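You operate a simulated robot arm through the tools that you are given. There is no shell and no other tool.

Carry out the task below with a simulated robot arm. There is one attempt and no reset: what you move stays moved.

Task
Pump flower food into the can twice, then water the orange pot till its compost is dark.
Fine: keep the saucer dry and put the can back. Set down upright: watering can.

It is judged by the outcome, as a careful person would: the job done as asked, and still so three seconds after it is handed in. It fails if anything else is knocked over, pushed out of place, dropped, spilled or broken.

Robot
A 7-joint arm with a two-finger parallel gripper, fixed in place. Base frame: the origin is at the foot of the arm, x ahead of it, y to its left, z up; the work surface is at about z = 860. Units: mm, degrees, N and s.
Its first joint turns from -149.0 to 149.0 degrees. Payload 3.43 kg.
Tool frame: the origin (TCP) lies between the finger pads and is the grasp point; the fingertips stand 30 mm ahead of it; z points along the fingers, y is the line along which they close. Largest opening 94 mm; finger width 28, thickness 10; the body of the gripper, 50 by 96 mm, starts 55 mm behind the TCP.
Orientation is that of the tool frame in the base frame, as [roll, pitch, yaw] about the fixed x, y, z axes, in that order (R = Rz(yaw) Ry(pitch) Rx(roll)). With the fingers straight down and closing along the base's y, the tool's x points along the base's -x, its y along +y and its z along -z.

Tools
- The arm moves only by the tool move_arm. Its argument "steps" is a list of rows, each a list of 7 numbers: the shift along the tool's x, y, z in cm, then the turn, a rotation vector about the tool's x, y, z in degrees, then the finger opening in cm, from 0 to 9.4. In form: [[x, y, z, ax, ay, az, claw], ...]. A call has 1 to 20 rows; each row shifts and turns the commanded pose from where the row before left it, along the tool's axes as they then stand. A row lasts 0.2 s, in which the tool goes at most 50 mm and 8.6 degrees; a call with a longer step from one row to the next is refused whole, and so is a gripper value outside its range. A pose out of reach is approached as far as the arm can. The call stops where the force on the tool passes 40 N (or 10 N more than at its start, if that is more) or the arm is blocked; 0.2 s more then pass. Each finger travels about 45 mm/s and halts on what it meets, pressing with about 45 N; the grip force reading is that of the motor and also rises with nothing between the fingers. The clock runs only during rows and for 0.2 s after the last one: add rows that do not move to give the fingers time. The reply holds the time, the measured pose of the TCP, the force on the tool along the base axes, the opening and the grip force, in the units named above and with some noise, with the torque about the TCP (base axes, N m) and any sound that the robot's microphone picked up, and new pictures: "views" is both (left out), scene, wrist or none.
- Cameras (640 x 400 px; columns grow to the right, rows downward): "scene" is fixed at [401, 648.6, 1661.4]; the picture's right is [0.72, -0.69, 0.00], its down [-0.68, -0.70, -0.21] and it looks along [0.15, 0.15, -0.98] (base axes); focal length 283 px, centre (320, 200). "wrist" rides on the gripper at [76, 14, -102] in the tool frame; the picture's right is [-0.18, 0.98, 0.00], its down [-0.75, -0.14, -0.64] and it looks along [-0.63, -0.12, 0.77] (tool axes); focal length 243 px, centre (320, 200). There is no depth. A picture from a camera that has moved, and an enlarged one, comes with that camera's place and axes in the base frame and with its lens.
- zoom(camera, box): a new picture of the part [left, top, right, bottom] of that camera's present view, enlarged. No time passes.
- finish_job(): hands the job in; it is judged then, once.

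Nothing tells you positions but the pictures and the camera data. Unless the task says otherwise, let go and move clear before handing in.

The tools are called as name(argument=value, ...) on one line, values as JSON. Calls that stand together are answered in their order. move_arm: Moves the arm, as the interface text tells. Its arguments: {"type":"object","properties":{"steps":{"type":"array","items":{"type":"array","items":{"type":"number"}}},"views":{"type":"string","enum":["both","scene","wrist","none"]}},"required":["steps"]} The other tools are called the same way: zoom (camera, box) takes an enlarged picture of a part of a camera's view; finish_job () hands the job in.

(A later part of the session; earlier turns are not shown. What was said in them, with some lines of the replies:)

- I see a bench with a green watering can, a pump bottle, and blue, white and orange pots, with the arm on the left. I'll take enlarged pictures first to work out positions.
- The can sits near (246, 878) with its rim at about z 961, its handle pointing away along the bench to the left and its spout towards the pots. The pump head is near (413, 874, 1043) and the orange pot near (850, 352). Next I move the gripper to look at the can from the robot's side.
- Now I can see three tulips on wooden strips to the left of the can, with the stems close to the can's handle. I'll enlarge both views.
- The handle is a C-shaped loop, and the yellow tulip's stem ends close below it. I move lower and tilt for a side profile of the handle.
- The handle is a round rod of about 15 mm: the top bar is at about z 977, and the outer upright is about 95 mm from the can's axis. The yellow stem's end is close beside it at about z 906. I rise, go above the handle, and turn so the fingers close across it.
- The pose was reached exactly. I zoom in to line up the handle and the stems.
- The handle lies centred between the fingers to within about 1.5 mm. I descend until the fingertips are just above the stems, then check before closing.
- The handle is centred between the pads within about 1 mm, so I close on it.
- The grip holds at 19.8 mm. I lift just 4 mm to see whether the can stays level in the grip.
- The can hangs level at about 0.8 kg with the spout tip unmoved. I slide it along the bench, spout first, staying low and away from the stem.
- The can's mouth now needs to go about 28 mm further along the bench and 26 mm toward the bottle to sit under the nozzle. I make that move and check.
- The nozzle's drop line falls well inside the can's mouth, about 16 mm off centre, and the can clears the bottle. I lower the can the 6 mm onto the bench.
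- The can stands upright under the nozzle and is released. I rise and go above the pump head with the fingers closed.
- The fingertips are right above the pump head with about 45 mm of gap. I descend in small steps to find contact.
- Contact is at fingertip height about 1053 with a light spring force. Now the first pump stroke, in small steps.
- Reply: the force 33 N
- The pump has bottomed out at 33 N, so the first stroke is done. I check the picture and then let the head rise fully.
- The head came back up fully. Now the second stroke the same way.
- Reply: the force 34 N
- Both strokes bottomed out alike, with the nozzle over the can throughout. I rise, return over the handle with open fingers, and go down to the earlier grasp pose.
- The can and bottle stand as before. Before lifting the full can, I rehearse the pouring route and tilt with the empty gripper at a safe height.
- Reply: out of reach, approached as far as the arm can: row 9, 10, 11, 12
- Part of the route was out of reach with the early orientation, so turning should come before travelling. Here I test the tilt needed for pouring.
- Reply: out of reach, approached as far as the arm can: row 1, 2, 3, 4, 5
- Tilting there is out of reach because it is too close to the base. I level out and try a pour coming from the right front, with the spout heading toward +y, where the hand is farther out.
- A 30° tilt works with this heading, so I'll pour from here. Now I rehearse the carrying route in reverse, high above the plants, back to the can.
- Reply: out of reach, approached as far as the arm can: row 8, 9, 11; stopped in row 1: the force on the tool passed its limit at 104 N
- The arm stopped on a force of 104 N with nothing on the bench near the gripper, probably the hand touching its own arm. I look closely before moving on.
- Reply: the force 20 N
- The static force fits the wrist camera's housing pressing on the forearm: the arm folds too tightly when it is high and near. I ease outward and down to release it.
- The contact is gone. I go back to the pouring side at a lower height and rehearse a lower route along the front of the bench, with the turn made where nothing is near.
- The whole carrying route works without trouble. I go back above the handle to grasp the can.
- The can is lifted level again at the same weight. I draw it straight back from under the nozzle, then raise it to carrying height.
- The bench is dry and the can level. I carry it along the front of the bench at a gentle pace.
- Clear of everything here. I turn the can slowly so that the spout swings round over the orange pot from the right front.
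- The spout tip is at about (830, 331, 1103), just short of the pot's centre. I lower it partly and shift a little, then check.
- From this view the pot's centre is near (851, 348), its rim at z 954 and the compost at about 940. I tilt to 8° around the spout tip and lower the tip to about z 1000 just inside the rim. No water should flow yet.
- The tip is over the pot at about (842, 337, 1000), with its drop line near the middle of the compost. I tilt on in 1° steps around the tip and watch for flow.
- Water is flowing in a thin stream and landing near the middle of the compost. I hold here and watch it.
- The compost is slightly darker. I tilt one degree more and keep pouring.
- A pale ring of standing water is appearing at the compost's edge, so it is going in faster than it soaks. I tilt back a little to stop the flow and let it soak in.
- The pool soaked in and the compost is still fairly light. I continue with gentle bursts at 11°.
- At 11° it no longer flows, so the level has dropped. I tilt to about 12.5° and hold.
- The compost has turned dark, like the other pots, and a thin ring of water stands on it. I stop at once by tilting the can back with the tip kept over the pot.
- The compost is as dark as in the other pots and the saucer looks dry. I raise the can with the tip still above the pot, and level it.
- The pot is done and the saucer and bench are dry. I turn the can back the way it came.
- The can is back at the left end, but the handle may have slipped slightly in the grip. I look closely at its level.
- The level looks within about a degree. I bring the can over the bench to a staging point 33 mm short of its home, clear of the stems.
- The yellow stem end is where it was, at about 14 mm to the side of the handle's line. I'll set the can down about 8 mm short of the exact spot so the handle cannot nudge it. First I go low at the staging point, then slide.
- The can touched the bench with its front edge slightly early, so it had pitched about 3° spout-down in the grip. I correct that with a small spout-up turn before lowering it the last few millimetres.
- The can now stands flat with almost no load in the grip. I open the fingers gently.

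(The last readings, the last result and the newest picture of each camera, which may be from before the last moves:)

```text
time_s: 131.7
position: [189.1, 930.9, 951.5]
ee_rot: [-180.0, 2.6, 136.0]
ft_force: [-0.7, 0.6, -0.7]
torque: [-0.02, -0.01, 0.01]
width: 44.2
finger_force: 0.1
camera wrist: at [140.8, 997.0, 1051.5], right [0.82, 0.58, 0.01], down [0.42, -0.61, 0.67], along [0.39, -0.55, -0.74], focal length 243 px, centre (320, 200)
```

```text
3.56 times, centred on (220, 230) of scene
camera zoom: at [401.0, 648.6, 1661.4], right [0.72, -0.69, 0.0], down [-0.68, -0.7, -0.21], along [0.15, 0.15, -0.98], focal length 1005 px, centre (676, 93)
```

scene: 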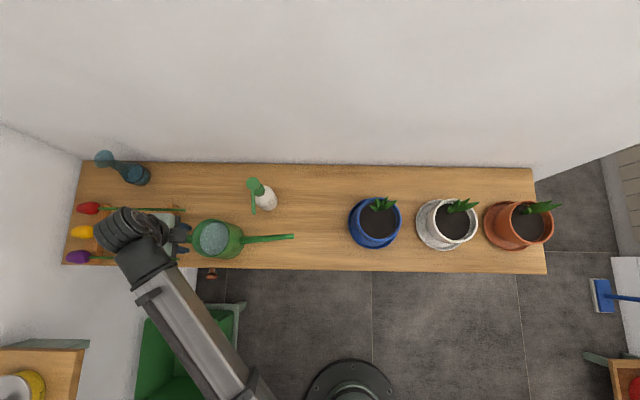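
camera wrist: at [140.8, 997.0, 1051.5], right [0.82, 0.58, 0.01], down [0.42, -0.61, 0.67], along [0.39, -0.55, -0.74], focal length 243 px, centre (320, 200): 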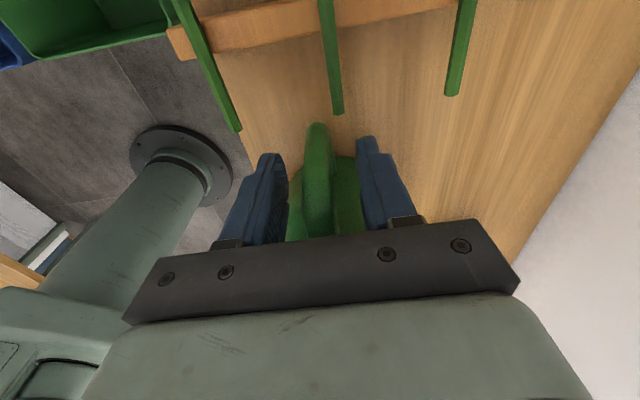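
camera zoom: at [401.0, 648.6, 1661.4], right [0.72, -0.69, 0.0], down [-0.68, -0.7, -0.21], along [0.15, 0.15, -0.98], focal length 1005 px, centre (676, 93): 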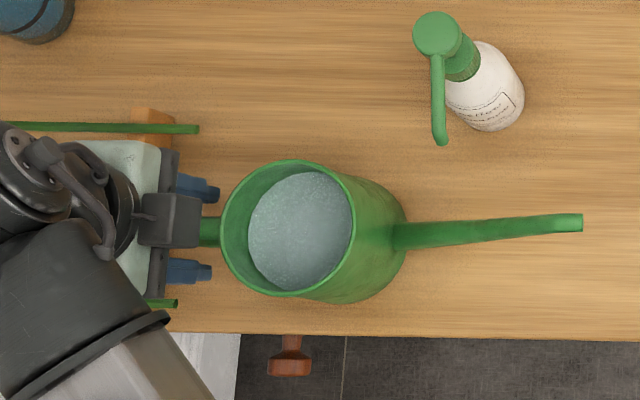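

The can stands upright at its place and the tulips are untouched. I rise straight up and move clear, then check everything.

move_arm(steps=[[-0.045, 0, -1.0, 0, 0, 0, 4.4], [-0.11, 0, -2.5, 0, 0, 0, 4.4], [-0.16, 0, -3.5, 0, 0, 0, 4.4], [-0.16, 0, -3.5, 0, 0, 0, 4.4], [-0.16, 0, -3.5, 0, 0, 0, 4.4], [-0.1, 0, -2.0, 0, 2.6, 0, 4.4], [0, -4, 0, 0, 0, 0, 4.4], [0, -4.5, 0, 0, 0, 0, 4.4], [0, -4.5, 0, 0, 0, 0, 4.4], [0, -4.5, 0, 0, 0, 0, 4.4], [0, -4.5, 0, 0, 0, 0, 4.4], [0, -3, 0, 0, 0, 0, 4.4], [0, 0, 0, 0, 0, 0, 4.4]], views="both")

zoom(camera="scene", box=[60, 140, 310, 280])

zoom(camera="scene", box=[330, 160, 570, 280])

```text
time_s: 134.5
position: [14.0, 752.7, 1111.4]
ee_rot: [180.0, -0.1, 135.9]
ft_force: [0.1, 0.5, 0.1]
torque: [0.0, 0.02, -0.01]
width: 44.1
finger_force: 0.1
camera wrist: at [-30.3, 815.5, 1214.4], right [0.82, 0.58, 0.0], down [0.44, -0.63, 0.64], along [0.37, -0.52, -0.77], focal length 243 px, centre (320, 200)
```

scene: 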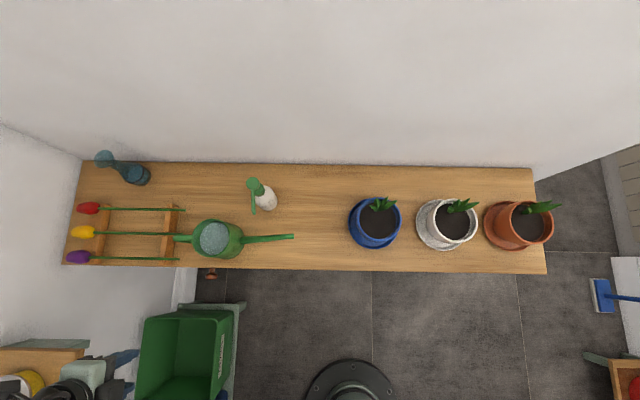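
wrist: 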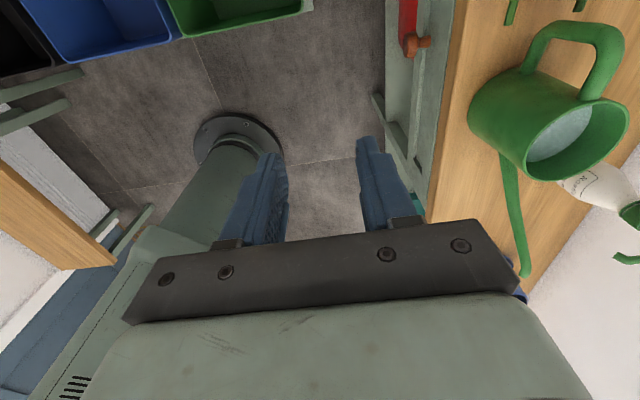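

```text
2.56 times, centred on (185, 210) of scene
camera zoom: at [401.0, 648.6, 1661.4], right [0.72, -0.69, 0.0], down [-0.68, -0.7, -0.21], along [0.15, 0.15, -0.98], focal length 724 px, centre (666, 174)
```

zoom: 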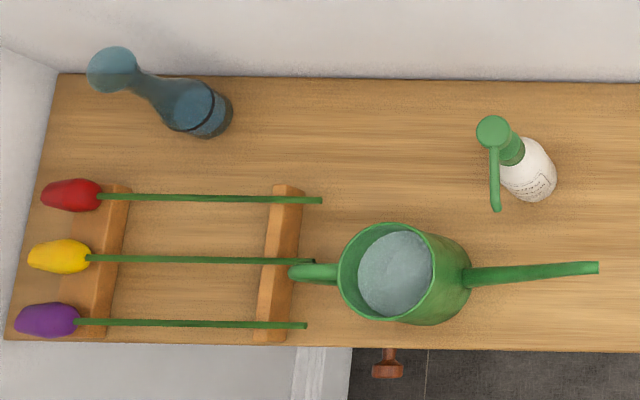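

```text
2.67 times, centred on (450, 220) of scene
camera zoom: at [401.0, 648.6, 1661.4], right [0.72, -0.69, 0.0], down [-0.68, -0.7, -0.21], along [0.15, 0.15, -0.98], focal length 754 px, centre (-27, 147)
```

zoom: 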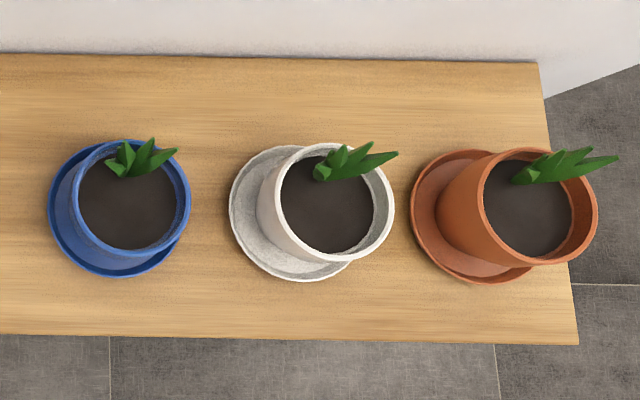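

The orange pot's compost is dark like the others, and its saucer and the bench are dry. The can stands upright about 9 mm from its exact starting spot, and the bottle, tulips and other pots have not moved. The gripper is clear, so I hand the job in.

finish_job()

```text
The job is handed in.
```

The job is handed in: the can got two pumps of flower food, and the orange pot's compost is now as dark as in the other pots.

- **Pumping:** I pressed the pump head right down twice with its nozzle over the can. I never saw the liquid itself.
- **Watering:** I poured in short bursts and paused once when a little water stood on the compost. The saucer and bench looked dry afterwards.
- **Can:** It is back upright, about 9 mm from its exact starting spot. I stopped short on purpose so the handle would not touch the yellow tulip's stem.
- **Everything else:** The pump bottle, tulips and other pots looked unmoved in the last pictures, and the gripper was clear.

While I rehearsed the carrying route with the gripper empty, the wrist camera's housing seems to have pressed against the robot's own forearm (a 104 N reading). I freed it and took a lower route. Nothing on the bench was touched, and I saw no sign of damage.
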